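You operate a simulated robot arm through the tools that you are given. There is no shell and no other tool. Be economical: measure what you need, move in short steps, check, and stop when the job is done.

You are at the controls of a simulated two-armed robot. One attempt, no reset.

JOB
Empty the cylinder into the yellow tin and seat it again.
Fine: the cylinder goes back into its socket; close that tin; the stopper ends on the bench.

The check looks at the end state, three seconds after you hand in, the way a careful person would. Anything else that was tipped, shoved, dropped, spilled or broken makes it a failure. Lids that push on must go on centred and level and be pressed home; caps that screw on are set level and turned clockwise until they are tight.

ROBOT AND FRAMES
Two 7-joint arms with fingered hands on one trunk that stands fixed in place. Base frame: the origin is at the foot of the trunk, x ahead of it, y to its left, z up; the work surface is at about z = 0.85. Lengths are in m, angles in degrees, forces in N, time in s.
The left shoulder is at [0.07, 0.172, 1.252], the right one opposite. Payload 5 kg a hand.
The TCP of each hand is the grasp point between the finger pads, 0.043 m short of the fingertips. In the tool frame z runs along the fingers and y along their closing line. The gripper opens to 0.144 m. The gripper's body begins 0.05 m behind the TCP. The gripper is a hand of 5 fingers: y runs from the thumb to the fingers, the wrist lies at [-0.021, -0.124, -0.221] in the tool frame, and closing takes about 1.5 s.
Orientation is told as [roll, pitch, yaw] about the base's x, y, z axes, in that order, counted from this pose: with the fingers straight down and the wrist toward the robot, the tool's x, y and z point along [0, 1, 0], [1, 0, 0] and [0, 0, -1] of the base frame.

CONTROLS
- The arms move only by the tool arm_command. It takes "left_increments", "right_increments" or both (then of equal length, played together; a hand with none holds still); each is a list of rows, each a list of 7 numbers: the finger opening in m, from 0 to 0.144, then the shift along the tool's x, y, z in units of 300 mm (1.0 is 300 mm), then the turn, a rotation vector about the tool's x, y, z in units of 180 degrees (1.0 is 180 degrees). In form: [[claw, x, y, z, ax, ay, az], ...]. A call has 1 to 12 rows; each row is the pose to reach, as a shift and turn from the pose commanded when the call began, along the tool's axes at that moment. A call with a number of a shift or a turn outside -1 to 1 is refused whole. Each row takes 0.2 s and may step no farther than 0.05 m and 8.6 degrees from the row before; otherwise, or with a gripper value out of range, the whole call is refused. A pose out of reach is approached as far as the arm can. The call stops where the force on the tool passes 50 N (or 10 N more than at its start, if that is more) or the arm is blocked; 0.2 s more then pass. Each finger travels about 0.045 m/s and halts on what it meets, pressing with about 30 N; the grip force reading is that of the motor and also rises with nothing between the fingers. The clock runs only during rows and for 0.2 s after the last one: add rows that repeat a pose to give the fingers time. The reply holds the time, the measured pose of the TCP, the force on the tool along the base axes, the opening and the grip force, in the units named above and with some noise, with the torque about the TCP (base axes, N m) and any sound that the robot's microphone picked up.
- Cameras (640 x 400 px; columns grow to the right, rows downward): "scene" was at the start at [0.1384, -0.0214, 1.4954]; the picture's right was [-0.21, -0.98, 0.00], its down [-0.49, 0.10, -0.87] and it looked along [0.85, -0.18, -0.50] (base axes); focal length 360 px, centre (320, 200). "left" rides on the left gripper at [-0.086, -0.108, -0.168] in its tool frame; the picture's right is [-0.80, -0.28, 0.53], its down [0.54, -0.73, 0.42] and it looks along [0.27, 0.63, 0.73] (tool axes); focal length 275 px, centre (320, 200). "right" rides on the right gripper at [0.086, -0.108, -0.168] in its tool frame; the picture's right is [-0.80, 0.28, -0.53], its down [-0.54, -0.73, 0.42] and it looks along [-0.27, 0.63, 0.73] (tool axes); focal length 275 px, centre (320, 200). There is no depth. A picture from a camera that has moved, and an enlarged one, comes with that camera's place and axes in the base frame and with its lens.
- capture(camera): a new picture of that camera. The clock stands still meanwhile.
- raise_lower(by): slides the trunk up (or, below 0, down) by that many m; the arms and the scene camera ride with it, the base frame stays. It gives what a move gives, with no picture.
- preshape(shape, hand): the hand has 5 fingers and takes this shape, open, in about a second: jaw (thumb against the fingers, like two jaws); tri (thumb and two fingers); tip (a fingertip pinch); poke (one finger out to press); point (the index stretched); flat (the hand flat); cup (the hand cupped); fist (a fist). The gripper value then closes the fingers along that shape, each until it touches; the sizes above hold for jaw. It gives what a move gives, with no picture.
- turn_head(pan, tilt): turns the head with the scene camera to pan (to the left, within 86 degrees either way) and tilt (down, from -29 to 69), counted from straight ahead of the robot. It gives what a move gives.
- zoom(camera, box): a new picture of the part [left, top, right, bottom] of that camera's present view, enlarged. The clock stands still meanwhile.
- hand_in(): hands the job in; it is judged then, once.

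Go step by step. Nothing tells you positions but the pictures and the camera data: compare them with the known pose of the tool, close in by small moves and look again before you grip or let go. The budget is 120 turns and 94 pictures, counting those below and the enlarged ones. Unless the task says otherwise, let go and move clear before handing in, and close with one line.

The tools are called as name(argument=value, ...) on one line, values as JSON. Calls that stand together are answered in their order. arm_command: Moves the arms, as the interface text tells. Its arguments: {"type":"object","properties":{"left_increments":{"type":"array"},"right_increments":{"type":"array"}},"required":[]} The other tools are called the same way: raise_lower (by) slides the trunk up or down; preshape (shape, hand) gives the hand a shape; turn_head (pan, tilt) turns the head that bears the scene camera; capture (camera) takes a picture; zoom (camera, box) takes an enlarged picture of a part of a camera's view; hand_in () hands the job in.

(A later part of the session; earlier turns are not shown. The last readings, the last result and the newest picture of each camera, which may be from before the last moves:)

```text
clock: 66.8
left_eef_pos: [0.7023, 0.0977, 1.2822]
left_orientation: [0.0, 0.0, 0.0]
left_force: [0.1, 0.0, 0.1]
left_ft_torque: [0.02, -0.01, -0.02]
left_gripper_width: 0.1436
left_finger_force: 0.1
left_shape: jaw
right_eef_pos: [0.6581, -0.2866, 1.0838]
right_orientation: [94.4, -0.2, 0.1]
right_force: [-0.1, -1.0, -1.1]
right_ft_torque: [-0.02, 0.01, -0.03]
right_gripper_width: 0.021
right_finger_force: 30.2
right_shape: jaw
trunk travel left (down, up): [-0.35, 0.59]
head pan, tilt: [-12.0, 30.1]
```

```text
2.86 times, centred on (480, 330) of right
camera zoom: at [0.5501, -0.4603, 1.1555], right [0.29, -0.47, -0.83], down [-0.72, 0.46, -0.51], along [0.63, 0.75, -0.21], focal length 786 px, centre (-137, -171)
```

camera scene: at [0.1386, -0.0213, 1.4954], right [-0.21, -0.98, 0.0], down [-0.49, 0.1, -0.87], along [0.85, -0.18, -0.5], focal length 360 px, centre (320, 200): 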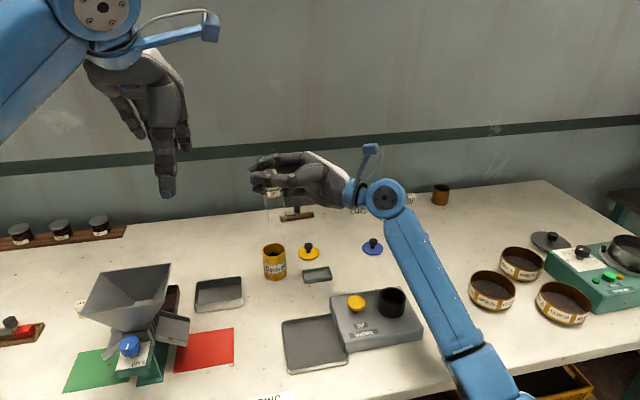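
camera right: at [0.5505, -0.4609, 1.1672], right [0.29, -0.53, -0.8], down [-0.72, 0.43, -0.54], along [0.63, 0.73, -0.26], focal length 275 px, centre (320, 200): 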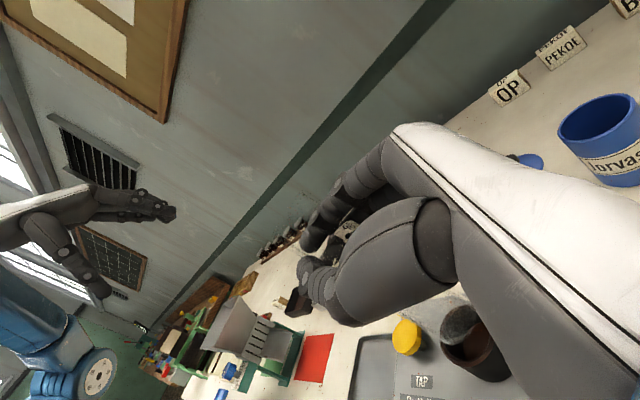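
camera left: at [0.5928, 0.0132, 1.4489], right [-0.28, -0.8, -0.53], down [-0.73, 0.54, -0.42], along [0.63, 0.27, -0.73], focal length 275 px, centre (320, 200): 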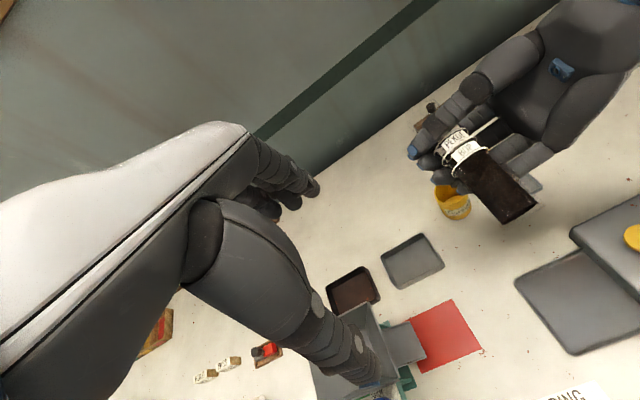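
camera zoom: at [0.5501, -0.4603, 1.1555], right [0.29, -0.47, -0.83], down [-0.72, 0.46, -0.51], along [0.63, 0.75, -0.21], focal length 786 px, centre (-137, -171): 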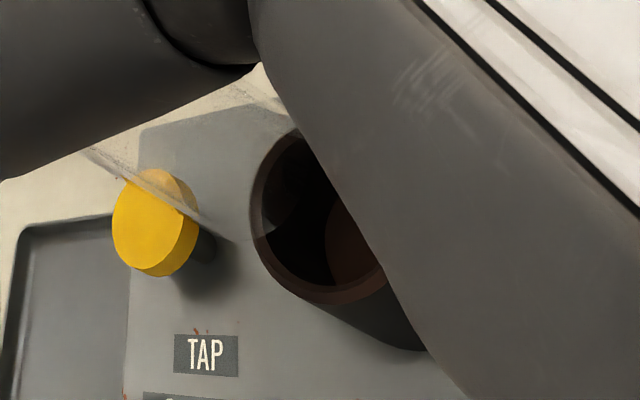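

Remaining uncertainty is in x. I'll bring the left hand camera around (over the tin, at height) to look at the socket from the other side.

arm_command(left_increments=[[0.14, -0.045, 0.046, 0.036, 0, 0, 0.042], [0.14, -0.09, 0.092, 0.072, 0, 0, 0.084], [0.14, -0.136, 0.138, 0.108, 0, 0, 0.126], [0.14, -0.181, 0.183, 0.143, 0, 0, 0.168], [0.14, -0.226, 0.229, 0.179, 0, 0, 0.21], [0.14, -0.272, 0.275, 0.215, 0, 0, 0.252], [0.14, -0.317, 0.321, 0.251, 0, 0, 0.294], [0.14, -0.362, 0.367, 0.287, 0, 0, 0.336], [0.14, -0.407, 0.412, 0.322, 0, 0, 0.378], [0.14, -0.452, 0.458, 0.358, 0, 0, 0.42], [0.14, -0.5, 0.504, 0.394, 0, 0, 0.46], [0.14, -0.543, 0.55, 0.43, 0, 0, 0.5]])

capture(camera="left")

```text
clock: 69.4
left_eef_pos: [0.8685, -0.0664, 1.1509]
left_orientation: [0.0, 0.1, -90.1]
left_force: [0.4, 0.2, -0.1]
left_ft_torque: [0.0, 0.02, 0.0]
left_gripper_width: 0.14
left_finger_force: 0.0
left_shape: jaw
right_eef_pos: [0.6594, -0.287, 1.0843]
right_orientation: [94.5, -0.2, 0.1]
right_force: [-0.3, -0.4, -0.7]
right_ft_torque: [0.01, 0.0, 0.03]
right_gripper_width: 0.0209
right_finger_force: 29.6
right_shape: jaw
trunk travel left (down, up): [-0.35, 0.59]
head pan, tilt: [-12.0, 30.1]
```

```text
32 pictures are left
camera left: at [0.781, 0.0431, 1.3195], right [-0.8, 0.29, -0.53], down [0.54, 0.73, -0.42], along [0.27, -0.63, -0.73], focal length 275 px, centre (320, 200)
```

left: 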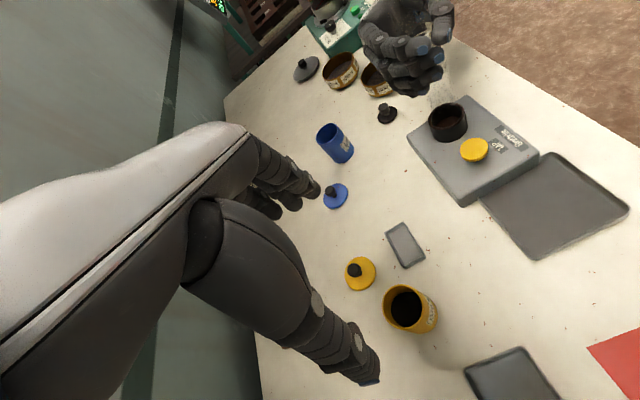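

Excellent view. Zooming on the glass and socket.

zoom(camera="left", box=[400, 50, 496, 150])

```text
4.00 times, centred on (448, 100) of left
camera zoom: at [0.781, 0.0431, 1.3195], right [-0.8, 0.29, -0.53], down [0.54, 0.73, -0.42], along [0.27, -0.63, -0.73], focal length 1101 px, centre (-192, 600)
```

zoom: 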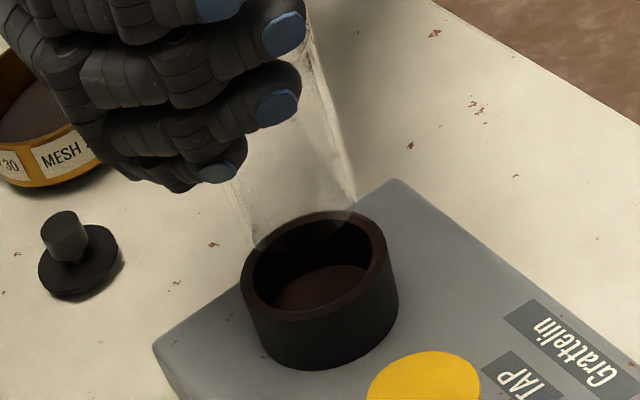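

The left view shows x is good. I'll apply a small extra y/roll trim and lower 15 mm, then look again.

arm_command(right_increments=[[0.008, -0.025, 0, 0.003, 0, 0.005, 0], [0.008, -0.05, 0, 0.005, 0, 0.005, 0], [0.008, -0.05, 0, 0.005, 0, 0.005, 0]])

zoom(camera="left", box=[416, 70, 480, 150])

zoom(camera="scene", box=[370, 230, 434, 320])

```text
clock: 70.2
left_eef_pos: [0.8669, -0.0644, 1.1524]
left_orientation: [0.0, 0.0, -90.0]
left_force: [0.7, -0.1, -0.7]
left_ft_torque: [-0.03, -0.01, 0.04]
left_gripper_width: 0.1402
left_finger_force: 0.1
left_shape: jaw
right_eef_pos: [0.6601, -0.2837, 1.0691]
right_orientation: [95.3, -0.2, 0.1]
right_force: [0.4, 0.0, -1.7]
right_ft_torque: [0.03, -0.02, -0.02]
right_gripper_width: 0.0211
right_finger_force: 29.9
right_shape: jaw
trunk travel left (down, up): [-0.35, 0.59]
head pan, tilt: [-12.0, 30.1]
```

```text
5.00 times, centred on (448, 110) of left
camera zoom: at [0.7802, 0.0449, 1.3201], right [-0.8, 0.28, -0.53], down [0.54, 0.73, -0.42], along [0.27, -0.63, -0.73], focal length 1376 px, centre (-320, 650)
```

zoom: 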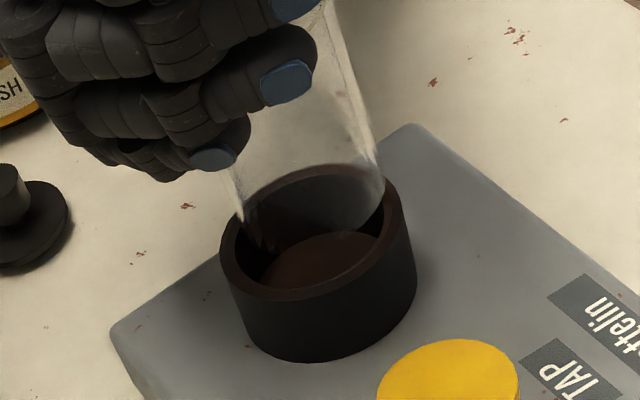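

```text
4.44 times, centred on (402, 275) of scene
camera zoom: at [0.1384, -0.0212, 1.4954], right [-0.21, -0.98, 0.0], down [-0.49, 0.1, -0.87], along [0.85, -0.18, -0.5], focal length 1600 px, centre (-44, -133)
```

zoom: 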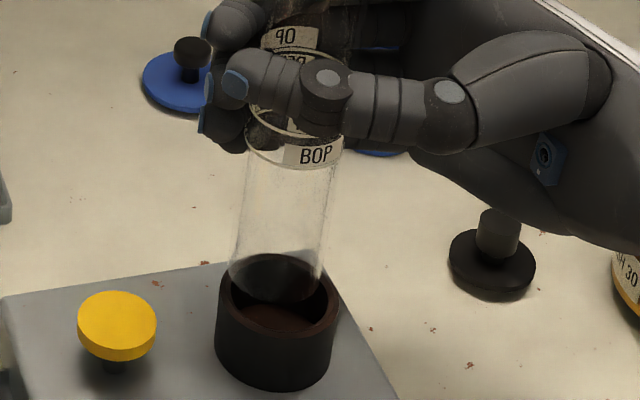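

Centred in both views with the bottom about 12 mm above the rim. Lowering another 18 mm and checking force.

arm_command(right_increments=[[0.008, -0.02, 0, -0.002, 0, 0, 0], [0.008, -0.04, 0, -0.003, 0, 0, 0], [0.008, -0.06, 0, -0.005, 0, 0, 0], [0.008, -0.06, 0, -0.005, 0, 0, 0]])

zoom(camera="left", box=[416, 70, 480, 150])

zoom(camera="scene", box=[370, 230, 434, 320])

```text
clock: 71.2
left_eef_pos: [0.8679, -0.065, 1.1525]
left_orientation: [0.0, 0.0, -90.0]
left_force: [-0.2, -0.1, -0.6]
left_ft_torque: [0.02, -0.01, 0.01]
left_gripper_width: 0.1405
left_finger_force: 0.1
left_shape: jaw
right_eef_pos: [0.6591, -0.2843, 1.051]
right_orientation: [95.3, -0.2, 0.2]
right_force: [0.5, 0.5, -1.0]
right_ft_torque: [-0.01, 0.0, 0.03]
right_gripper_width: 0.0212
right_finger_force: 30.4
right_shape: jaw
trunk travel left (down, up): [-0.35, 0.59]
head pan, tilt: [-12.0, 30.1]
```

```text
5.00 times, centred on (448, 110) of left
camera zoom: at [0.7803, 0.0447, 1.32], right [-0.8, 0.28, -0.53], down [0.54, 0.73, -0.42], along [0.27, -0.63, -0.73], focal length 1376 px, centre (-320, 650)
```

zoom: 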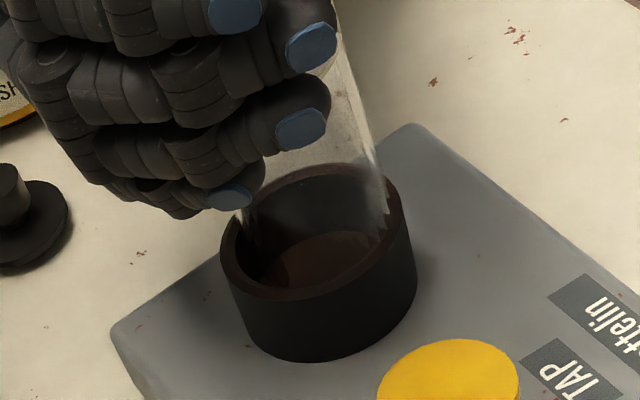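

```text
4.44 times, centred on (402, 275) of scene
camera zoom: at [0.1386, -0.0214, 1.4954], right [-0.21, -0.98, 0.0], down [-0.49, 0.1, -0.87], along [0.85, -0.18, -0.5], focal length 1600 px, centre (-44, -133)
```

zoom: 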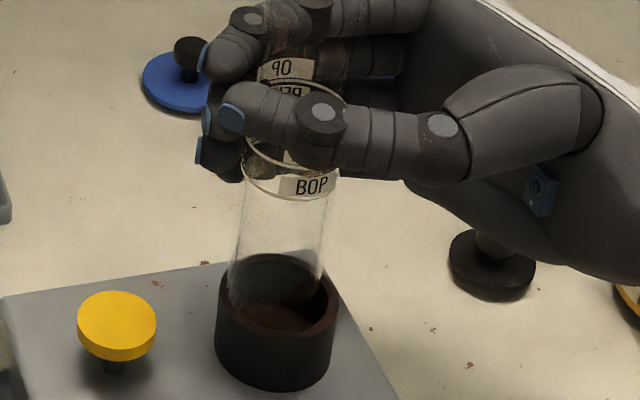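

The glass is entering with no resistance. Continuing down.

arm_command(right_increments=[[0.008, -0.015, 0, -0.001, 0, 0, 0], [0.008, -0.03, 0, -0.002, 0, 0, 0], [0.008, -0.045, 0, -0.003, 0, 0, 0], [0.008, -0.045, 0, -0.003, 0, 0, 0]])

arm_command(right_increments=[[0.008, -0.01, 0, -0.001, 0, 0, 0], [0.008, -0.02, 0, -0.002, 0, 0, 0], [0.008, -0.03, 0, -0.003, 0, 0, 0], [0.008, -0.03, 0, -0.003, 0, 0, 0]])

zoom(camera="scene", box=[370, 230, 434, 320])

```text
clock: 72.2
left_eef_pos: [0.8677, -0.0645, 1.1522]
left_orientation: [0.0, 0.0, -90.0]
left_force: [0.7, 0.2, 0.1]
left_ft_torque: [-0.01, -0.01, -0.01]
left_gripper_width: 0.1403
left_finger_force: 0.0
left_shape: jaw
right_eef_pos: [0.658, -0.2831, 1.0361]
right_orientation: [95.2, 0.0, 0.1]
right_force: [-0.1, 0.3, -0.7]
right_ft_torque: [-0.03, -0.04, -0.02]
right_gripper_width: 0.0177
right_finger_force: 30.2
right_shape: jaw
trunk travel left (down, up): [-0.35, 0.59]
head pan, tilt: [-12.0, 30.1]
```

```text
clock: 73.2
left_eef_pos: [0.8676, -0.0646, 1.1522]
left_orientation: [0.0, 0.1, -90.1]
left_force: [-0.3, -0.3, -0.3]
left_ft_torque: [0.0, 0.02, -0.02]
left_gripper_width: 0.1402
left_finger_force: 0.0
left_shape: jaw
right_eef_pos: [0.6583, -0.2833, 1.03]
right_orientation: [95.3, -0.3, 0.1]
right_force: [1.3, -0.3, 0.7]
right_ft_torque: [0.01, -0.08, 0.04]
right_gripper_width: 0.0173
right_finger_force: 29.7
right_shape: jaw
trunk travel left (down, up): [-0.35, 0.59]
head pan, tilt: [-12.0, 30.1]
```

```text
4.44 times, centred on (402, 275) of scene
camera zoom: at [0.1386, -0.0214, 1.4954], right [-0.21, -0.98, 0.0], down [-0.49, 0.1, -0.87], along [0.85, -0.18, -0.5], focal length 1600 px, centre (-44, -133)
```

zoom: 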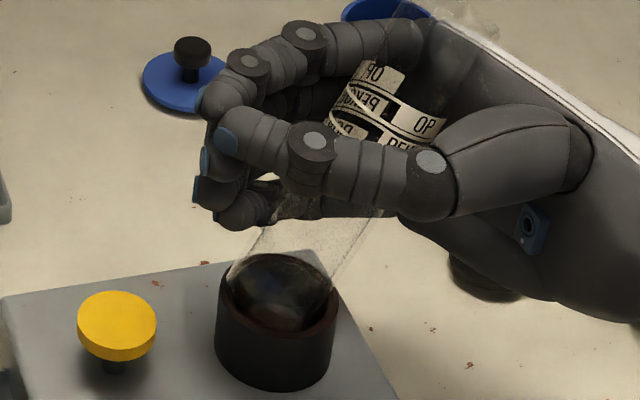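

The glass has rotated in the grip, its top leaning into the palm. Looking from the left before doing anything.

zoom(camera="left", box=[390, 20, 490, 150])

zoom(camera="right", box=[220, 160, 560, 400])

```text
3.08 times, centred on (440, 85) of left
camera zoom: at [0.7803, 0.0447, 1.32], right [-0.8, 0.28, -0.53], down [0.54, 0.73, -0.42], along [0.27, -0.63, -0.73], focal length 847 px, centre (-49, 554)
```

zoom: 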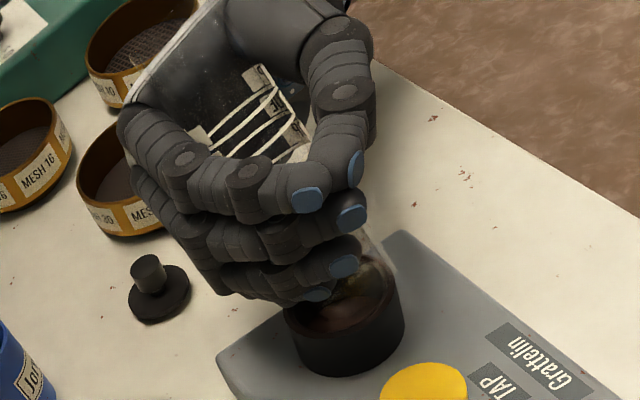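

```text
1.67 times, centred on (390, 280) of right
camera zoom: at [0.5502, -0.4584, 1.0971], right [0.29, -0.46, -0.84], down [-0.72, 0.47, -0.5], along [0.63, 0.75, -0.2], focal length 459 px, centre (203, 67)
```

zoom: 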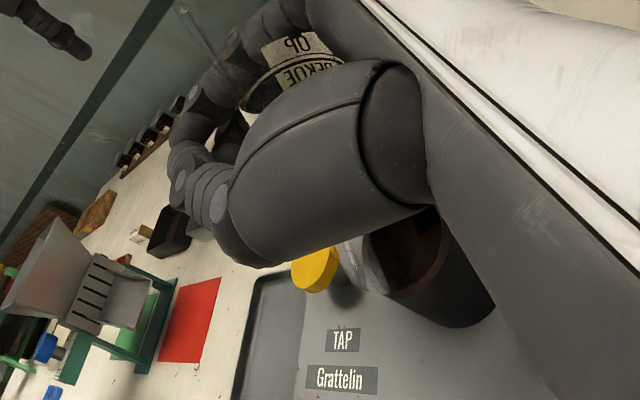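

The glass slid from the finger pads into the hollow of the hand. It is now caged there, with its bottom at the socket. I'll loosen slightly (still caged) and push +Y to bring it upright.

arm_command(right_increments=[[0.02, 0, 0, 0, 0, 0, 0], [0.026, 0, 0, 0.01, 0, 0, 0], [0.03, 0, 0, 0.02, 0, 0, 0], [0.03, 0, 0, 0.035, 0, 0, 0], [0.03, 0, 0, 0.05, 0, 0, 0]])

zoom(camera="scene", box=[360, 210, 440, 320])

zoom(camera="left", box=[390, 20, 490, 150])

```text
clock: 74.4
left_eef_pos: [0.8677, -0.0644, 1.1524]
left_orientation: [0.0, 0.0, -90.1]
left_force: [0.3, -0.1, 0.0]
left_ft_torque: [-0.02, -0.01, 0.02]
left_gripper_width: 0.1401
left_finger_force: 0.1
left_shape: jaw
right_eef_pos: [0.6589, -0.2662, 1.0303]
right_orientation: [95.3, -0.3, 0.1]
right_force: [-0.6, -1.0, 1.0]
right_ft_torque: [0.0, -0.02, -0.01]
right_gripper_width: 0.0295
right_finger_force: 0.0
right_shape: jaw
trunk travel left (down, up): [-0.35, 0.59]
head pan, tilt: [-12.0, 30.1]
```

```text
3.64 times, centred on (400, 265) of scene
camera zoom: at [0.1385, -0.0214, 1.4954], right [-0.21, -0.98, 0.0], down [-0.49, 0.1, -0.87], along [0.85, -0.18, -0.5], focal length 1309 px, centre (29, -36)
```

zoom: 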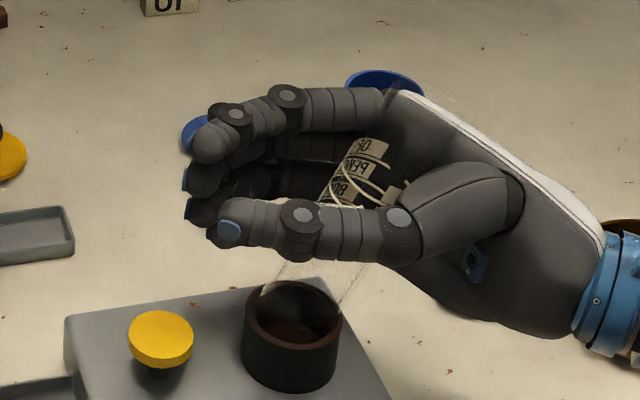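

```text
3.08 times, centred on (440, 85) of left
camera zoom: at [0.7802, 0.0447, 1.3201], right [-0.8, 0.28, -0.53], down [0.54, 0.73, -0.42], along [0.27, -0.63, -0.73], focal length 847 px, centre (-49, 554)
```

zoom: 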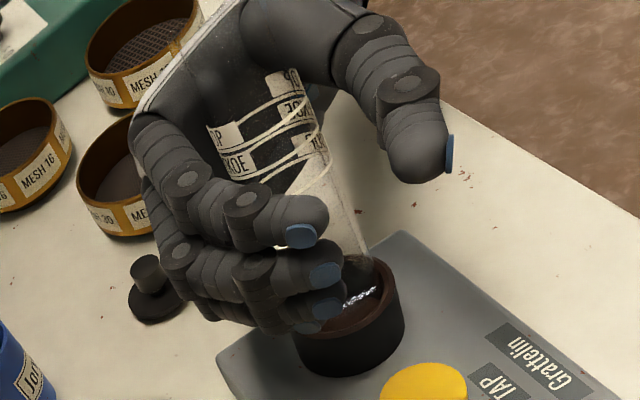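

It's rising upright while leaning on the palm, with its foot in the socket. Continuing to push +Y.

arm_command(right_increments=[[0.032, 0, 0, 0.015, 0, 0, 0], [0.032, 0, 0, 0.03, 0, 0, 0], [0.032, 0, 0, 0.045, 0, 0, 0], [0.032, 0, 0, 0.06, 0, 0, 0], [0.032, 0, 0, 0.075, 0, 0, 0]])

zoom(camera="scene", box=[360, 210, 440, 320])

zoom(camera="left", box=[390, 20, 490, 150])

```text
clock: 75.6
left_eef_pos: [0.8664, -0.0658, 1.1518]
left_orientation: [-0.1, 0.0, -90.1]
left_force: [-0.4, 0.1, -0.3]
left_ft_torque: [0.04, 0.01, -0.01]
left_gripper_width: 0.1402
left_finger_force: 0.2
left_shape: jaw
right_eef_pos: [0.6595, -0.2452, 1.0327]
right_orientation: [95.2, -0.2, 0.1]
right_force: [-0.3, -0.4, 0.4]
right_ft_torque: [-0.09, 0.03, 0.02]
right_gripper_width: 0.0319
right_finger_force: 0.1
right_shape: jaw
trunk travel left (down, up): [-0.35, 0.59]
head pan, tilt: [-12.0, 30.1]
```

```text
3.64 times, centred on (400, 265) of scene
camera zoom: at [0.1385, -0.0214, 1.4954], right [-0.21, -0.98, 0.0], down [-0.49, 0.1, -0.87], along [0.85, -0.18, -0.5], focal length 1309 px, centre (29, -36)
```

zoom: 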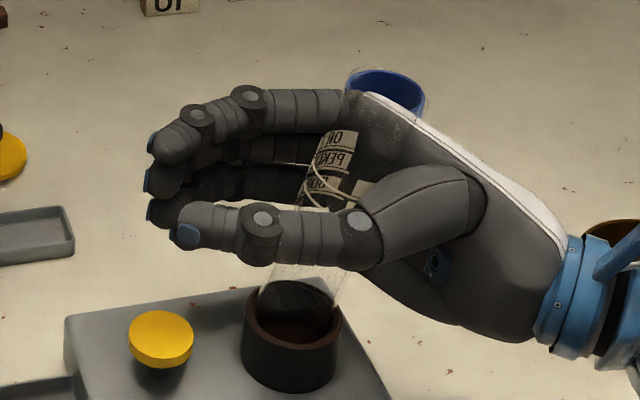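

```text
3.08 times, centred on (440, 85) of left
camera zoom: at [0.7802, 0.0447, 1.3201], right [-0.8, 0.28, -0.53], down [0.54, 0.73, -0.42], along [0.27, -0.63, -0.73], focal length 847 px, centre (-49, 554)
```

zoom: 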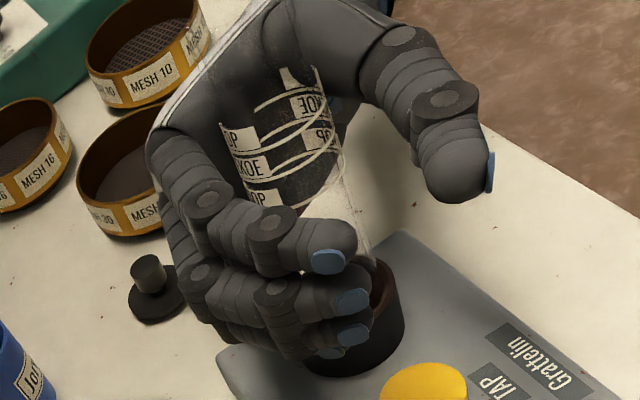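

Working well: tilt is down to maybe 12°. Continuing another 15 mm.

arm_command(right_increments=[[0.034, 0, 0, 0.012, 0, 0, 0], [0.034, 0, 0, 0.024, 0, 0, 0], [0.034, 0, 0, 0.036, 0, 0, 0], [0.034, 0, 0, 0.048, 0, 0, 0]])

zoom(camera="scene", box=[360, 210, 440, 320])

zoom(camera="left", box=[390, 20, 490, 150])

```text
clock: 76.6
left_eef_pos: [0.8671, -0.0653, 1.1523]
left_orientation: [-0.1, 0.0, -90.1]
left_force: [-0.5, 0.4, 0.1]
left_ft_torque: [0.0, 0.02, -0.03]
left_gripper_width: 0.1402
left_finger_force: 0.1
left_shape: jaw
right_eef_pos: [0.6581, -0.2309, 1.0342]
right_orientation: [95.3, -0.2, 0.0]
right_force: [0.3, -3.3, 1.8]
right_ft_torque: [-0.38, -0.08, 0.05]
right_gripper_width: 0.0337
right_finger_force: 0.1
right_shape: jaw
trunk travel left (down, up): [-0.35, 0.59]
head pan, tilt: [-12.0, 30.1]
```

```text
3.64 times, centred on (400, 265) of scene
camera zoom: at [0.1384, -0.0218, 1.4954], right [-0.21, -0.98, 0.0], down [-0.49, 0.1, -0.87], along [0.85, -0.18, -0.5], focal length 1309 px, centre (29, -36)
```

zoom: 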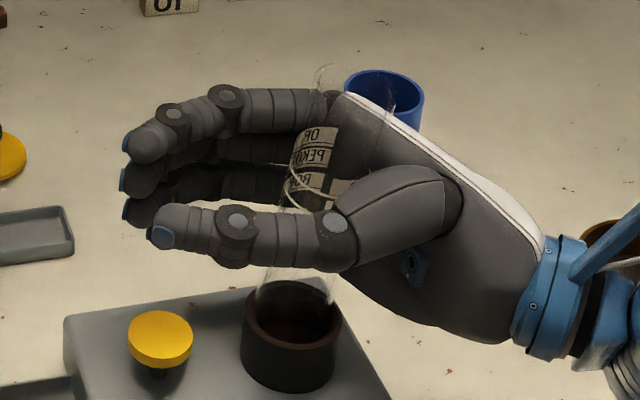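

```text
3.08 times, centred on (440, 85) of left
camera zoom: at [0.7801, 0.0442, 1.3202], right [-0.8, 0.28, -0.53], down [0.54, 0.73, -0.42], along [0.27, -0.63, -0.73], focal length 847 px, centre (-49, 554)
```

zoom: 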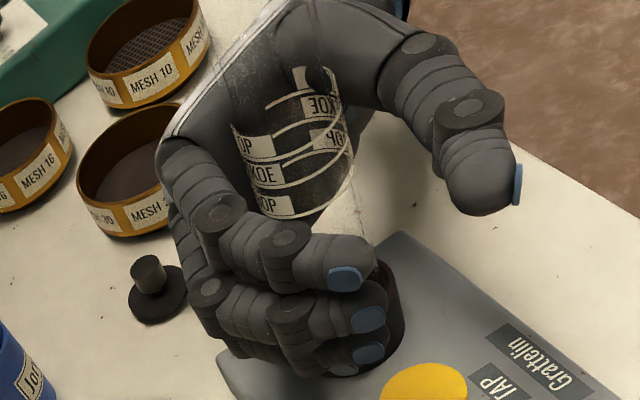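

Nearly upright (about 6° left). Pushing 6 mm more, then backing off slightly to let it drop.

arm_command(right_increments=[[0.036, 0, 0, 0.01, 0, 0, 0], [0.036, 0, 0, 0.02, 0, 0, 0], [0.036, 0, 0, 0.02, 0, 0, 0]])

zoom(camera="scene", box=[360, 210, 440, 320])

```text
clock: 77.4
left_eef_pos: [0.8674, -0.0658, 1.1519]
left_orientation: [-0.1, 0.0, -90.0]
left_force: [-0.3, 1.0, -0.1]
left_ft_torque: [-0.04, 0.04, 0.02]
left_gripper_width: 0.14
left_finger_force: 0.1
left_shape: jaw
right_eef_pos: [0.6582, -0.2244, 1.0331]
right_orientation: [95.2, -0.1, 0.1]
right_force: [-0.2, -0.2, -0.1]
right_ft_torque: [0.01, 0.01, 0.0]
right_gripper_width: 0.0356
right_finger_force: 0.1
right_shape: jaw
trunk travel left (down, up): [-0.35, 0.59]
head pan, tilt: [-12.0, 30.1]
```

```text
3.64 times, centred on (400, 265) of scene
camera zoom: at [0.1385, -0.0213, 1.4954], right [-0.21, -0.98, 0.0], down [-0.49, 0.1, -0.87], along [0.85, -0.18, -0.5], focal length 1309 px, centre (29, -36)
```

zoom: 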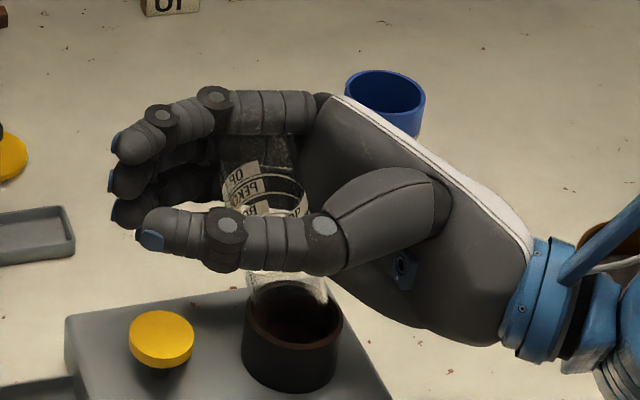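

zoom(camera="left", box=[390, 20, 490, 150])

```text
3.08 times, centred on (440, 85) of left
camera zoom: at [0.7802, 0.045, 1.3201], right [-0.8, 0.28, -0.53], down [0.54, 0.73, -0.42], along [0.27, -0.63, -0.73], focal length 847 px, centre (-49, 554)
```

zoom: 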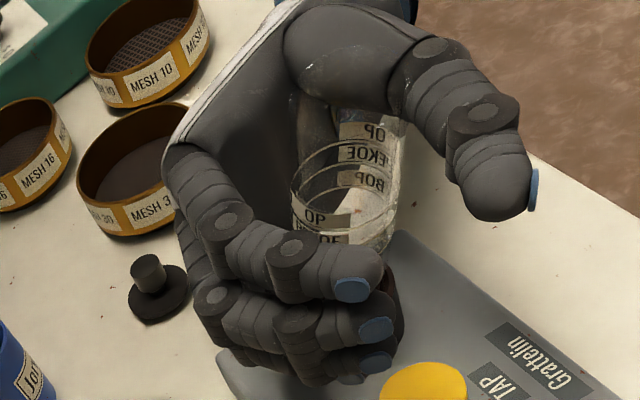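

The glass has left the palm and is leaning toward the fingertips, its foot still at the socket. I'll close the fingers now to secure it.

arm_command(right_increments=[[0.02, 0, 0, 0, 0, 0, 0], [0.01, 0, 0, 0, 0, 0, 0], [0.01, 0, 0, 0, 0, 0, 0], [0.01, 0, 0, 0, 0, 0, 0]])

zoom(camera="scene", box=[360, 210, 440, 320])

zoom(camera="left", box=[390, 20, 490, 150])

```text
clock: 78.4
left_eef_pos: [0.8673, -0.0656, 1.1517]
left_orientation: [0.1, 0.0, -90.0]
left_force: [-0.1, -0.2, 0.9]
left_ft_torque: [0.01, 0.03, -0.02]
left_gripper_width: 0.1401
left_finger_force: 0.0
left_shape: jaw
right_eef_pos: [0.6584, -0.2257, 1.0342]
right_orientation: [95.3, -0.2, 0.1]
right_force: [0.6, -0.1, -1.0]
right_ft_torque: [-0.03, -0.03, 0.01]
right_gripper_width: 0.0103
right_finger_force: 0.1
right_shape: jaw
trunk travel left (down, up): [-0.35, 0.59]
head pan, tilt: [-12.0, 30.1]
```

```text
3.64 times, centred on (400, 265) of scene
camera zoom: at [0.1386, -0.0215, 1.4954], right [-0.21, -0.98, 0.0], down [-0.49, 0.1, -0.87], along [0.85, -0.18, -0.5], focal length 1309 px, centre (29, -36)
```

zoom: 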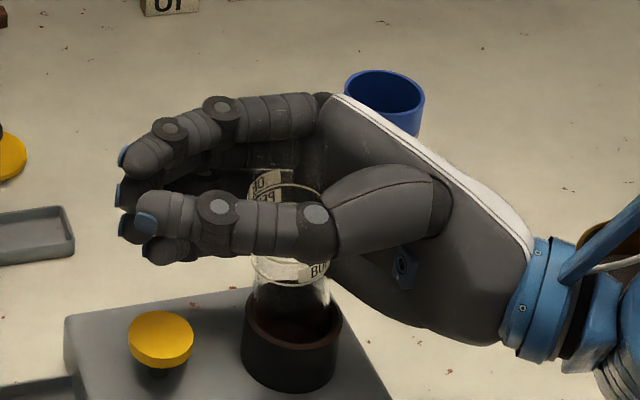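

```text
3.08 times, centred on (440, 85) of left
camera zoom: at [0.7803, 0.0446, 1.3201], right [-0.8, 0.28, -0.53], down [0.54, 0.73, -0.42], along [0.27, -0.63, -0.73], focal length 847 px, centre (-49, 554)
```

zoom: 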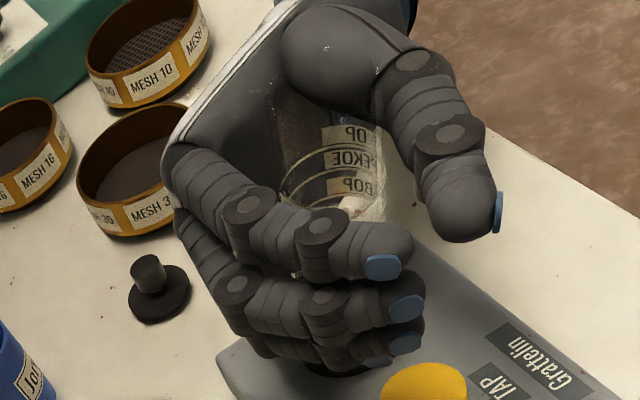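

The glass has dropped home into the socket and stands upright inside the loose hand. I'll open wide and check before retreating.

arm_command(right_increments=[[0.03, 0, 0, 0, 0, 0, 0], [0.05, 0, 0, 0, 0, 0, 0], [0.07, 0, 0, 0, 0, 0, 0], [0.09, 0, 0, 0, 0, 0, 0], [0.09, 0, 0, 0, 0, 0, 0], [0.09, 0, 0, 0, 0, 0, 0], [0.09, 0, 0, 0, 0, 0, 0]])

zoom(camera="scene", box=[360, 210, 440, 320])

zoom(camera="left", box=[390, 20, 490, 150])

```text
clock: 80.0
left_eef_pos: [0.8675, -0.0646, 1.1521]
left_orientation: [0.0, 0.0, -90.0]
left_force: [-0.2, -0.2, -0.6]
left_ft_torque: [-0.02, 0.02, 0.03]
left_gripper_width: 0.1403
left_finger_force: 0.1
left_shape: jaw
right_eef_pos: [0.6588, -0.2247, 1.034]
right_orientation: [95.3, -0.2, 0.2]
right_force: [0.0, -0.5, 0.8]
right_ft_torque: [-0.06, -0.02, -0.03]
right_gripper_width: 0.0897
right_finger_force: 0.1
right_shape: jaw
trunk travel left (down, up): [-0.35, 0.59]
head pan, tilt: [-12.0, 30.1]
```

```text
3.64 times, centred on (400, 265) of scene
camera zoom: at [0.1386, -0.0215, 1.4954], right [-0.21, -0.98, 0.0], down [-0.49, 0.1, -0.87], along [0.85, -0.18, -0.5], focal length 1309 px, centre (29, -36)
```

zoom: 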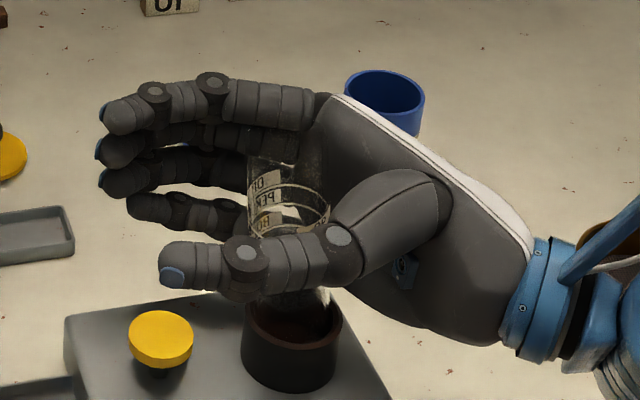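

```text
3.08 times, centred on (440, 85) of left
camera zoom: at [0.7803, 0.0446, 1.3201], right [-0.8, 0.28, -0.53], down [0.54, 0.73, -0.42], along [0.27, -0.63, -0.73], focal length 847 px, centre (-49, 554)
```

zoom: 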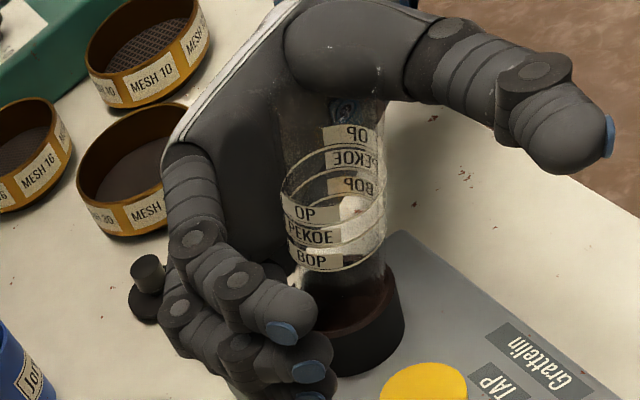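

The glass stands upright in the socket, free of the hand. Retreating straight −Y.

arm_command(right_increments=[[0.09, 0.007, 0, -0.08, 0, 0, 0], [0.09, 0.014, 0, -0.16, 0, 0, 0], [0.09, 0.023, 0, -0.26, 0, 0, 0], [0.09, 0.034, 0, -0.39, 0, 0, 0], [0.09, 0.045, 0, -0.52, 0, 0, 0], [0.09, 0.056, 0, -0.65, 0, 0, 0]])

capture(camera="scene")

```text
clock: 81.4
left_eef_pos: [0.8676, -0.0643, 1.1516]
left_orientation: [0.0, 0.0, -90.0]
left_force: [-0.8, -0.2, 0.5]
left_ft_torque: [0.03, -0.03, 0.04]
left_gripper_width: 0.1402
left_finger_force: 0.1
left_shape: jaw
right_eef_pos: [0.659, -0.4226, 1.0334]
right_orientation: [95.5, -0.1, 0.1]
right_force: [-0.5, 0.0, -0.5]
right_ft_torque: [-0.01, -0.03, 0.03]
right_gripper_width: 0.0896
right_finger_force: 0.0
right_shape: jaw
trunk travel left (down, up): [-0.35, 0.59]
head pan, tilt: [-12.0, 30.1]
```

```text
11 pictures are left
camera scene: at [0.1387, -0.0225, 1.4954], right [-0.21, -0.98, 0.0], down [-0.49, 0.1, -0.86], along [0.85, -0.18, -0.5], focal length 360 px, centre (320, 200)
```

scene: 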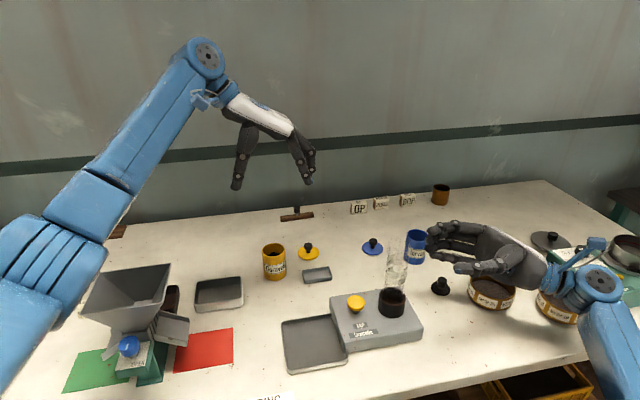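

The glass stands in its socket. Eleven pictures are left, so I'll be sparing. Returning the left hand to its start pose and the right hand upward to fingers-down.

arm_command(left_increments=[[0.14, -0.046, -0.045, -0.036, 0, 0, -0.042], [0.14, -0.092, -0.09, -0.072, 0, 0, -0.084], [0.14, -0.138, -0.136, -0.108, 0, 0, -0.126], [0.14, -0.183, -0.181, -0.143, 0, 0, -0.168], [0.14, -0.229, -0.226, -0.179, 0, 0, -0.21], [0.14, -0.275, -0.272, -0.215, 0, 0, -0.252], [0.14, -0.321, -0.317, -0.251, 0, 0, -0.294], [0.14, -0.367, -0.362, -0.287, 0, 0, -0.336], [0.14, -0.412, -0.407, -0.322, 0, 0, -0.378], [0.14, -0.458, -0.452, -0.358, 0, 0, -0.42], [0.14, -0.504, -0.5, -0.394, 0, 0, -0.46], [0.14, -0.55, -0.543, -0.43, 0, 0, -0.5]], right_increments=[[0.06, 0.1, 0, 0, 0, -0.02, 0], [0.06, 0.2, 0, 0, 0, -0.06, 0], [0.06, 0.3, 0, 0, 0, -0.106, 0], [0.06, 0.4, 0, 0, 0, -0.153, 0], [0.06, 0.5, 0, 0, 0, -0.2, 0], [0.06, 0.6, 0, 0, 0, -0.247, 0], [0.06, 0.667, 0, 0, 0, -0.294, 0], [0.06, 0.667, 0, 0, 0, -0.341, 0], [0.06, 0.667, 0, 0, 0, -0.388, 0], [0.06, 0.667, 0, 0, 0, -0.435, 0], [0.06, 0.667, 0, 0, 0, -0.482, 0], [0.06, 0.667, 0, 0, 0, -0.529, 0]])

```text
clock: 84.0
left_eef_pos: [0.7012, 0.0988, 1.2824]
left_orientation: [-0.1, 0.0, 0.1]
left_force: [0.5, 0.1, -1.1]
left_ft_torque: [-0.03, -0.03, -0.02]
left_gripper_width: 0.1402
left_finger_force: 0.0
left_shape: jaw
right_eef_pos: [0.6566, -0.4379, 1.2332]
right_orientation: [-0.1, -0.2, -0.1]
right_force: [-0.5, 0.6, 0.0]
right_ft_torque: [-0.06, -0.04, -0.04]
right_gripper_width: 0.0603
right_finger_force: 0.0
right_shape: jaw
trunk travel left (down, up): [-0.35, 0.59]
head pan, tilt: [-12.0, 30.1]
```

Moving the right hand above the yellow lid.

arm_command(right_increments=[[0.06, 0.107, 0.103, 0, 0, 0, 0], [0.06, 0.214, 0.206, 0, 0, 0, 0], [0.06, 0.321, 0.309, 0, 0, 0, 0], [0.06, 0.428, 0.412, 0, 0, 0, 0], [0.06, 0.535, 0.515, 0, 0, 0, 0], [0.06, 0.642, 0.617, 0, 0, 0, 0], [0.06, 0.749, 0.72, 0, 0, 0, 0], [0.06, 0.856, 0.823, 0, 0, 0, 0], [0.06, 0.963, 0.926, 0, 0, 0, 0], [0.06, 0.963, 0.926, 0.15, 0, 0, 0], [0.06, 0.963, 0.926, 0.3, 0, 0, 0], [0.06, 0.963, 0.926, 0.45, 0, 0, 0]])

arm_command(right_increments=[[0.06, 0, 0, 0.15, 0, 0, 0], [0.06, 0, 0, 0.3, 0, 0, 0], [0.06, 0, 0, 0.45, 0, 0, 0], [0.06, 0, 0, 0.45, 0, 0, 0]])

zoom(camera="scene", box=[250, 180, 370, 290])

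```text
clock: 86.6
left_eef_pos: [0.7035, 0.1009, 1.2809]
left_orientation: [0.0, 0.2, 0.1]
left_force: [0.8, -0.8, 0.0]
left_ft_torque: [0.04, 0.01, 0.0]
left_gripper_width: 0.1401
left_finger_force: 0.0
left_shape: jaw
right_eef_pos: [0.9389, -0.1488, 1.097]
right_orientation: [0.0, -0.3, 0.2]
right_force: [0.1, 0.7, 0.2]
right_ft_torque: [0.01, 0.05, 0.01]
right_gripper_width: 0.0604
right_finger_force: 0.2
right_shape: jaw
trunk travel left (down, up): [-0.35, 0.59]
head pan, tilt: [-12.0, 30.1]
```

```text
clock: 87.6
left_eef_pos: [0.7021, 0.0995, 1.2825]
left_orientation: [-0.1, 0.0, 0.1]
left_force: [-0.3, 0.0, 0.6]
left_ft_torque: [-0.02, -0.02, -0.01]
left_gripper_width: 0.14
left_finger_force: 0.1
left_shape: jaw
right_eef_pos: [0.937, -0.1503, 0.9632]
right_orientation: [0.2, -0.2, 0.2]
right_force: [0.0, 0.3, 1.0]
right_ft_torque: [0.0, -0.05, -0.01]
right_gripper_width: 0.0601
right_finger_force: 0.1
right_shape: jaw
trunk travel left (down, up): [-0.35, 0.59]
head pan, tilt: [-12.0, 30.1]
```

```text
3.64 times, centred on (310, 235) of scene
camera zoom: at [0.1375, -0.0208, 1.4955], right [-0.21, -0.98, 0.0], down [-0.49, 0.1, -0.87], along [0.85, -0.18, -0.5], focal length 1309 px, centre (356, 73)
```

zoom: 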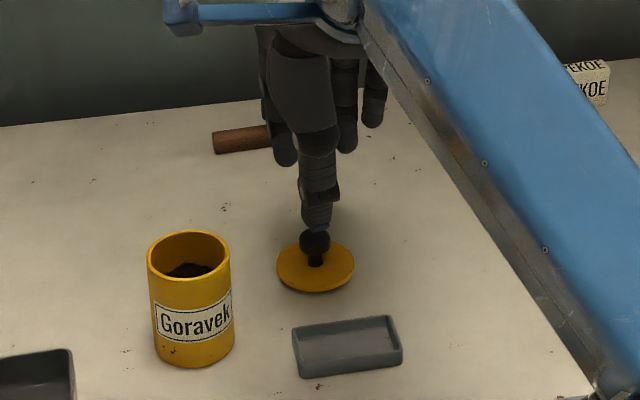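

Well aligned. Descending to the knob and closing.

arm_command(right_increments=[[0.06, 0.002, -0.007, 0.07, 0, 0, 0], [0.06, 0.002, -0.007, 0.14, 0, 0, 0], [0.06, 0.002, -0.007, 0.188, 0, 0, 0], [0.04, 0.002, -0.007, 0.188, 0, 0, 0]])

zoom(camera="left", box=[410, 110, 550, 230])

```text
clock: 88.6
left_eef_pos: [0.7033, 0.0996, 1.2802]
left_orientation: [0.0, 0.1, 0.1]
left_force: [-0.5, 0.4, -0.6]
left_ft_torque: [0.01, 0.02, 0.01]
left_gripper_width: 0.1402
left_finger_force: 0.0
left_shape: jaw
right_eef_pos: [0.9351, -0.1495, 0.9067]
right_orientation: [0.1, -0.2, 0.1]
right_force: [0.7, 0.5, -0.2]
right_ft_torque: [0.01, 0.06, 0.03]
right_gripper_width: 0.0403
right_finger_force: 0.1
right_shape: jaw
trunk travel left (down, up): [-0.35, 0.59]
head pan, tilt: [-12.0, 30.1]
```

```text
3.33 times, centred on (480, 170) of left
camera zoom: at [0.5934, 0.0133, 1.4498], right [-0.28, -0.8, -0.53], down [-0.73, 0.54, -0.42], along [0.63, 0.27, -0.73], focal length 918 px, centre (-213, 300)
```

zoom: 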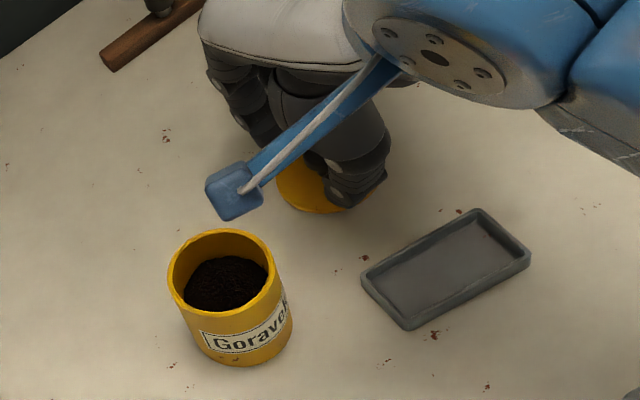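

Closing on the knob.

arm_command(right_increments=[[0.03, 0, 0, 0, 0, 0, 0], [0.02, 0, 0, 0, 0, 0, 0], [0.01, 0, 0, 0, 0, 0, 0], [0.008, 0, 0, 0, 0, 0, 0], [0.008, 0, 0, 0, 0, 0, 0], [0.008, 0, 0, 0, 0, 0, 0]])

arm_command(right_increments=[[0.008, 0, 0, -0.05, 0, 0, 0], [0.008, 0, 0, -0.15, 0, 0, 0], [0.008, 0, 0, -0.3, 0, 0, 0], [0.008, 0, 0, -0.4, 0, 0, 0], [0.008, 0, 0, -0.4, 0, 0, 0]])

zoom(camera="scene", box=[260, 190, 350, 275])

```text
clock: 90.0
left_eef_pos: [0.7017, 0.0971, 1.2811]
left_orientation: [0.0, -0.1, 0.0]
left_force: [0.0, 0.1, 0.2]
left_ft_torque: [0.0, 0.01, -0.01]
left_gripper_width: 0.1401
left_finger_force: 0.0
left_shape: jaw
right_eef_pos: [0.9351, -0.1492, 0.9067]
right_orientation: [0.1, -0.2, 0.1]
right_force: [-0.3, -0.5, 1.2]
right_ft_torque: [-0.04, 0.03, 0.02]
right_gripper_width: 0.0133
right_finger_force: 29.4
right_shape: jaw
trunk travel left (down, up): [-0.35, 0.59]
head pan, tilt: [-12.0, 30.1]
```

```text
clock: 91.2
left_eef_pos: [0.7017, 0.0979, 1.2822]
left_orientation: [0.1, 0.0, -0.1]
left_force: [-0.7, 0.2, -0.5]
left_ft_torque: [-0.02, 0.03, 0.02]
left_gripper_width: 0.1398
left_finger_force: 0.0
left_shape: jaw
right_eef_pos: [0.9352, -0.1497, 1.0267]
right_orientation: [0.1, -0.1, 0.1]
right_force: [-0.2, -0.3, -0.4]
right_ft_torque: [0.02, 0.0, 0.01]
right_gripper_width: 0.0134
right_finger_force: 29.6
right_shape: jaw
trunk travel left (down, up): [-0.35, 0.59]
head pan, tilt: [-12.0, 30.1]
```

```text
4.71 times, centred on (305, 232) of scene
camera zoom: at [0.139, -0.0215, 1.4953], right [-0.21, -0.98, 0.0], down [-0.49, 0.1, -0.86], along [0.85, -0.18, -0.5], focal length 1694 px, centre (391, 47)
```

zoom: 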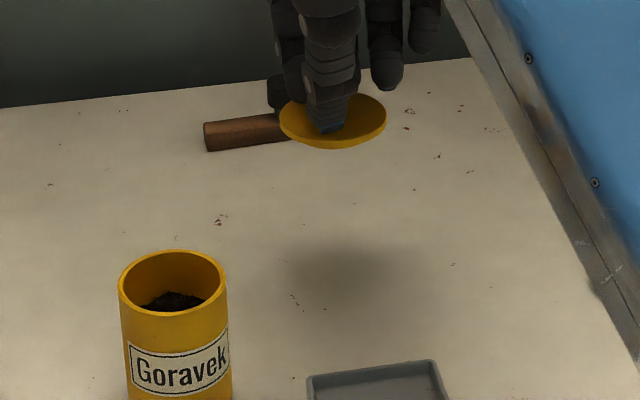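

The lid is lifted and nearly level. Carrying it over the tin.

arm_command(right_increments=[[0.008, 0.085, -0.055, 0, 0, 0, 0], [0.008, 0.17, -0.11, 0, 0, 0, 0], [0.008, 0.255, -0.165, 0, 0, 0, 0], [0.008, 0.335, -0.218, 0, 0, 0, 0], [0.008, 0.335, -0.218, 0.05, 0, 0, 0], [0.008, 0.335, -0.218, 0.05, 0, 0, 0]])

zoom(camera="scene", box=[235, 205, 315, 285])

zoom(camera="left", box=[410, 130, 510, 230])

```text
clock: 92.6
left_eef_pos: [0.7022, 0.0993, 1.2812]
left_orientation: [0.1, -0.1, -0.1]
left_force: [-0.2, 0.0, 0.1]
left_ft_torque: [0.01, 0.0, 0.0]
left_gripper_width: 0.1404
left_finger_force: 0.0
left_shape: jaw
right_eef_pos: [0.8686, -0.0492, 1.0119]
right_orientation: [0.1, -0.1, 0.2]
right_force: [-0.4, -0.2, -0.5]
right_ft_torque: [0.03, 0.01, -0.02]
right_gripper_width: 0.0137
right_finger_force: 30.0
right_shape: jaw
trunk travel left (down, up): [-0.35, 0.59]
head pan, tilt: [-12.0, 30.1]
```

```text
5.00 times, centred on (275, 245) of scene
camera zoom: at [0.1384, -0.0209, 1.4954], right [-0.21, -0.98, 0.0], down [-0.49, 0.1, -0.87], along [0.85, -0.18, -0.5], focal length 1800 px, centre (545, -25)
```

zoom: 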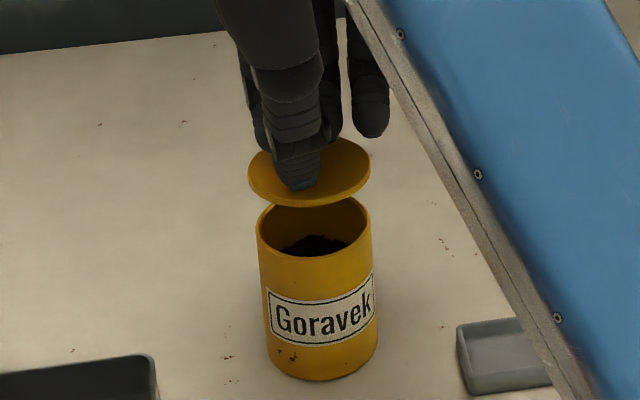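

```text
4.00 times, centred on (460, 180) of left
camera zoom: at [0.5931, 0.0136, 1.45], right [-0.28, -0.8, -0.53], down [-0.73, 0.54, -0.42], along [0.63, 0.27, -0.73], focal length 1101 px, centre (-240, 280)
```

zoom: 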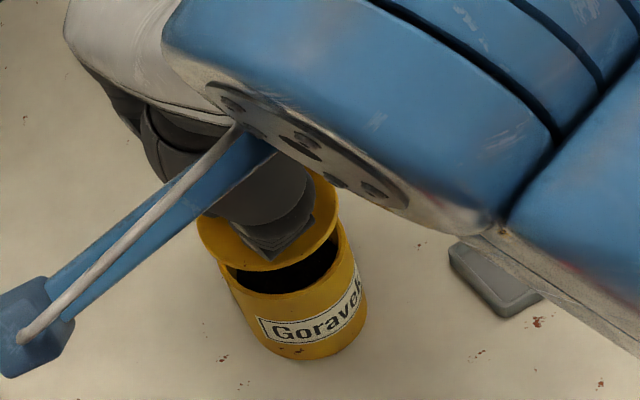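

The lid is centred over the rim to within about a millimetre and level. Lowering toward contact.

arm_command(right_increments=[[0.008, 0, 0.001, 0.02, 0, 0, 0], [0.008, 0, 0.001, 0.04, 0, 0, 0], [0.008, 0, 0.001, 0.06, 0, 0, 0], [0.008, 0, 0.001, 0.065, 0, 0, 0]])

arm_command(right_increments=[[0.008, 0, 0, 0.007, 0, 0, 0], [0.008, 0, 0, 0.013, 0, 0, 0]])

```text
clock: 93.6
left_eef_pos: [0.7026, 0.0986, 1.2812]
left_orientation: [0.0, 0.0, 0.0]
left_force: [-0.4, 0.1, 0.0]
left_ft_torque: [0.01, 0.01, -0.02]
left_gripper_width: 0.1403
left_finger_force: 0.1
left_shape: jaw
right_eef_pos: [0.8694, -0.0486, 0.9918]
right_orientation: [0.1, -0.2, 0.1]
right_force: [-0.6, -0.4, -0.1]
right_ft_torque: [-0.02, 0.01, 0.0]
right_gripper_width: 0.0136
right_finger_force: 29.9
right_shape: jaw
trunk travel left (down, up): [-0.35, 0.59]
head pan, tilt: [-12.0, 30.1]
```

```text
clock: 94.2
left_eef_pos: [0.7025, 0.0972, 1.2811]
left_orientation: [-0.1, 0.0, 0.0]
left_force: [-0.8, 0.3, 0.5]
left_ft_torque: [0.01, -0.02, -0.01]
left_gripper_width: 0.1401
left_finger_force: 0.1
left_shape: jaw
right_eef_pos: [0.8699, -0.048, 0.9889]
right_orientation: [0.1, -0.2, 0.0]
right_force: [0.8, -0.5, 0.1]
right_ft_torque: [-0.01, 0.01, 0.03]
right_gripper_width: 0.0135
right_finger_force: 30.1
right_shape: jaw
trunk travel left (down, up): [-0.35, 0.59]
head pan, tilt: [-12.0, 30.1]
```

arm_command(right_increments=[[0.008, 0, 0, 0.007, 0, 0, 0], [0.008, 0, 0, 0.013, 0, 0, 0]])

arm_command(right_increments=[[0.008, 0, 0, 0.005, 0, 0, 0], [0.008, 0, 0, 0.01, 0, 0, 0]])

```text
clock: 94.8
left_eef_pos: [0.7034, 0.0985, 1.2822]
left_orientation: [0.0, 0.0, 0.0]
left_force: [-0.2, -0.8, 0.7]
left_ft_torque: [0.01, 0.01, 0.01]
left_gripper_width: 0.14
left_finger_force: 0.0
left_shape: jaw
right_eef_pos: [0.8688, -0.0486, 0.9841]
right_orientation: [0.1, -0.1, 0.1]
right_force: [-0.2, 0.4, -0.5]
right_ft_torque: [0.0, 0.01, -0.02]
right_gripper_width: 0.0136
right_finger_force: 30.1
right_shape: jaw
trunk travel left (down, up): [-0.35, 0.59]
head pan, tilt: [-12.0, 30.1]
```

```text
clock: 95.4
left_eef_pos: [0.7019, 0.0987, 1.2812]
left_orientation: [0.1, 0.0, 0.0]
left_force: [-1.1, -0.9, 0.9]
left_ft_torque: [0.02, 0.01, 0.02]
left_gripper_width: 0.1403
left_finger_force: 0.1
left_shape: jaw
right_eef_pos: [0.8696, -0.0484, 0.9813]
right_orientation: [0.2, -0.3, 0.1]
right_force: [-0.6, 0.3, -1.2]
right_ft_torque: [0.03, -0.01, 0.02]
right_gripper_width: 0.0139
right_finger_force: 29.2
right_shape: jaw
trunk travel left (down, up): [-0.35, 0.59]
head pan, tilt: [-12.0, 30.1]
```

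Still no contact; a close look.

zoom(camera="scene", box=[250, 225, 300, 285])

```text
6.67 times, centred on (275, 255) of scene
camera zoom: at [0.1386, -0.0212, 1.4954], right [-0.21, -0.98, 0.0], down [-0.49, 0.1, -0.87], along [0.85, -0.18, -0.5], focal length 2400 px, centre (620, -167)
```

zoom: 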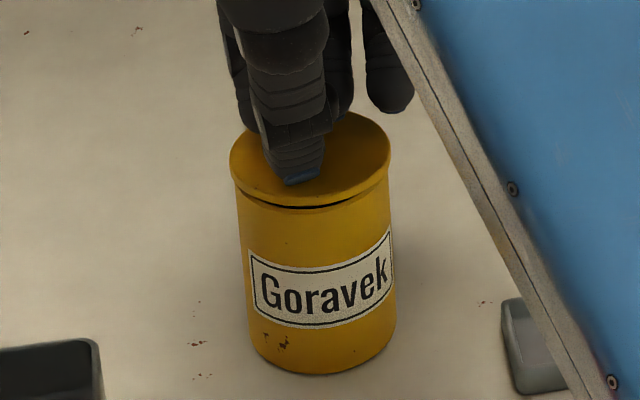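

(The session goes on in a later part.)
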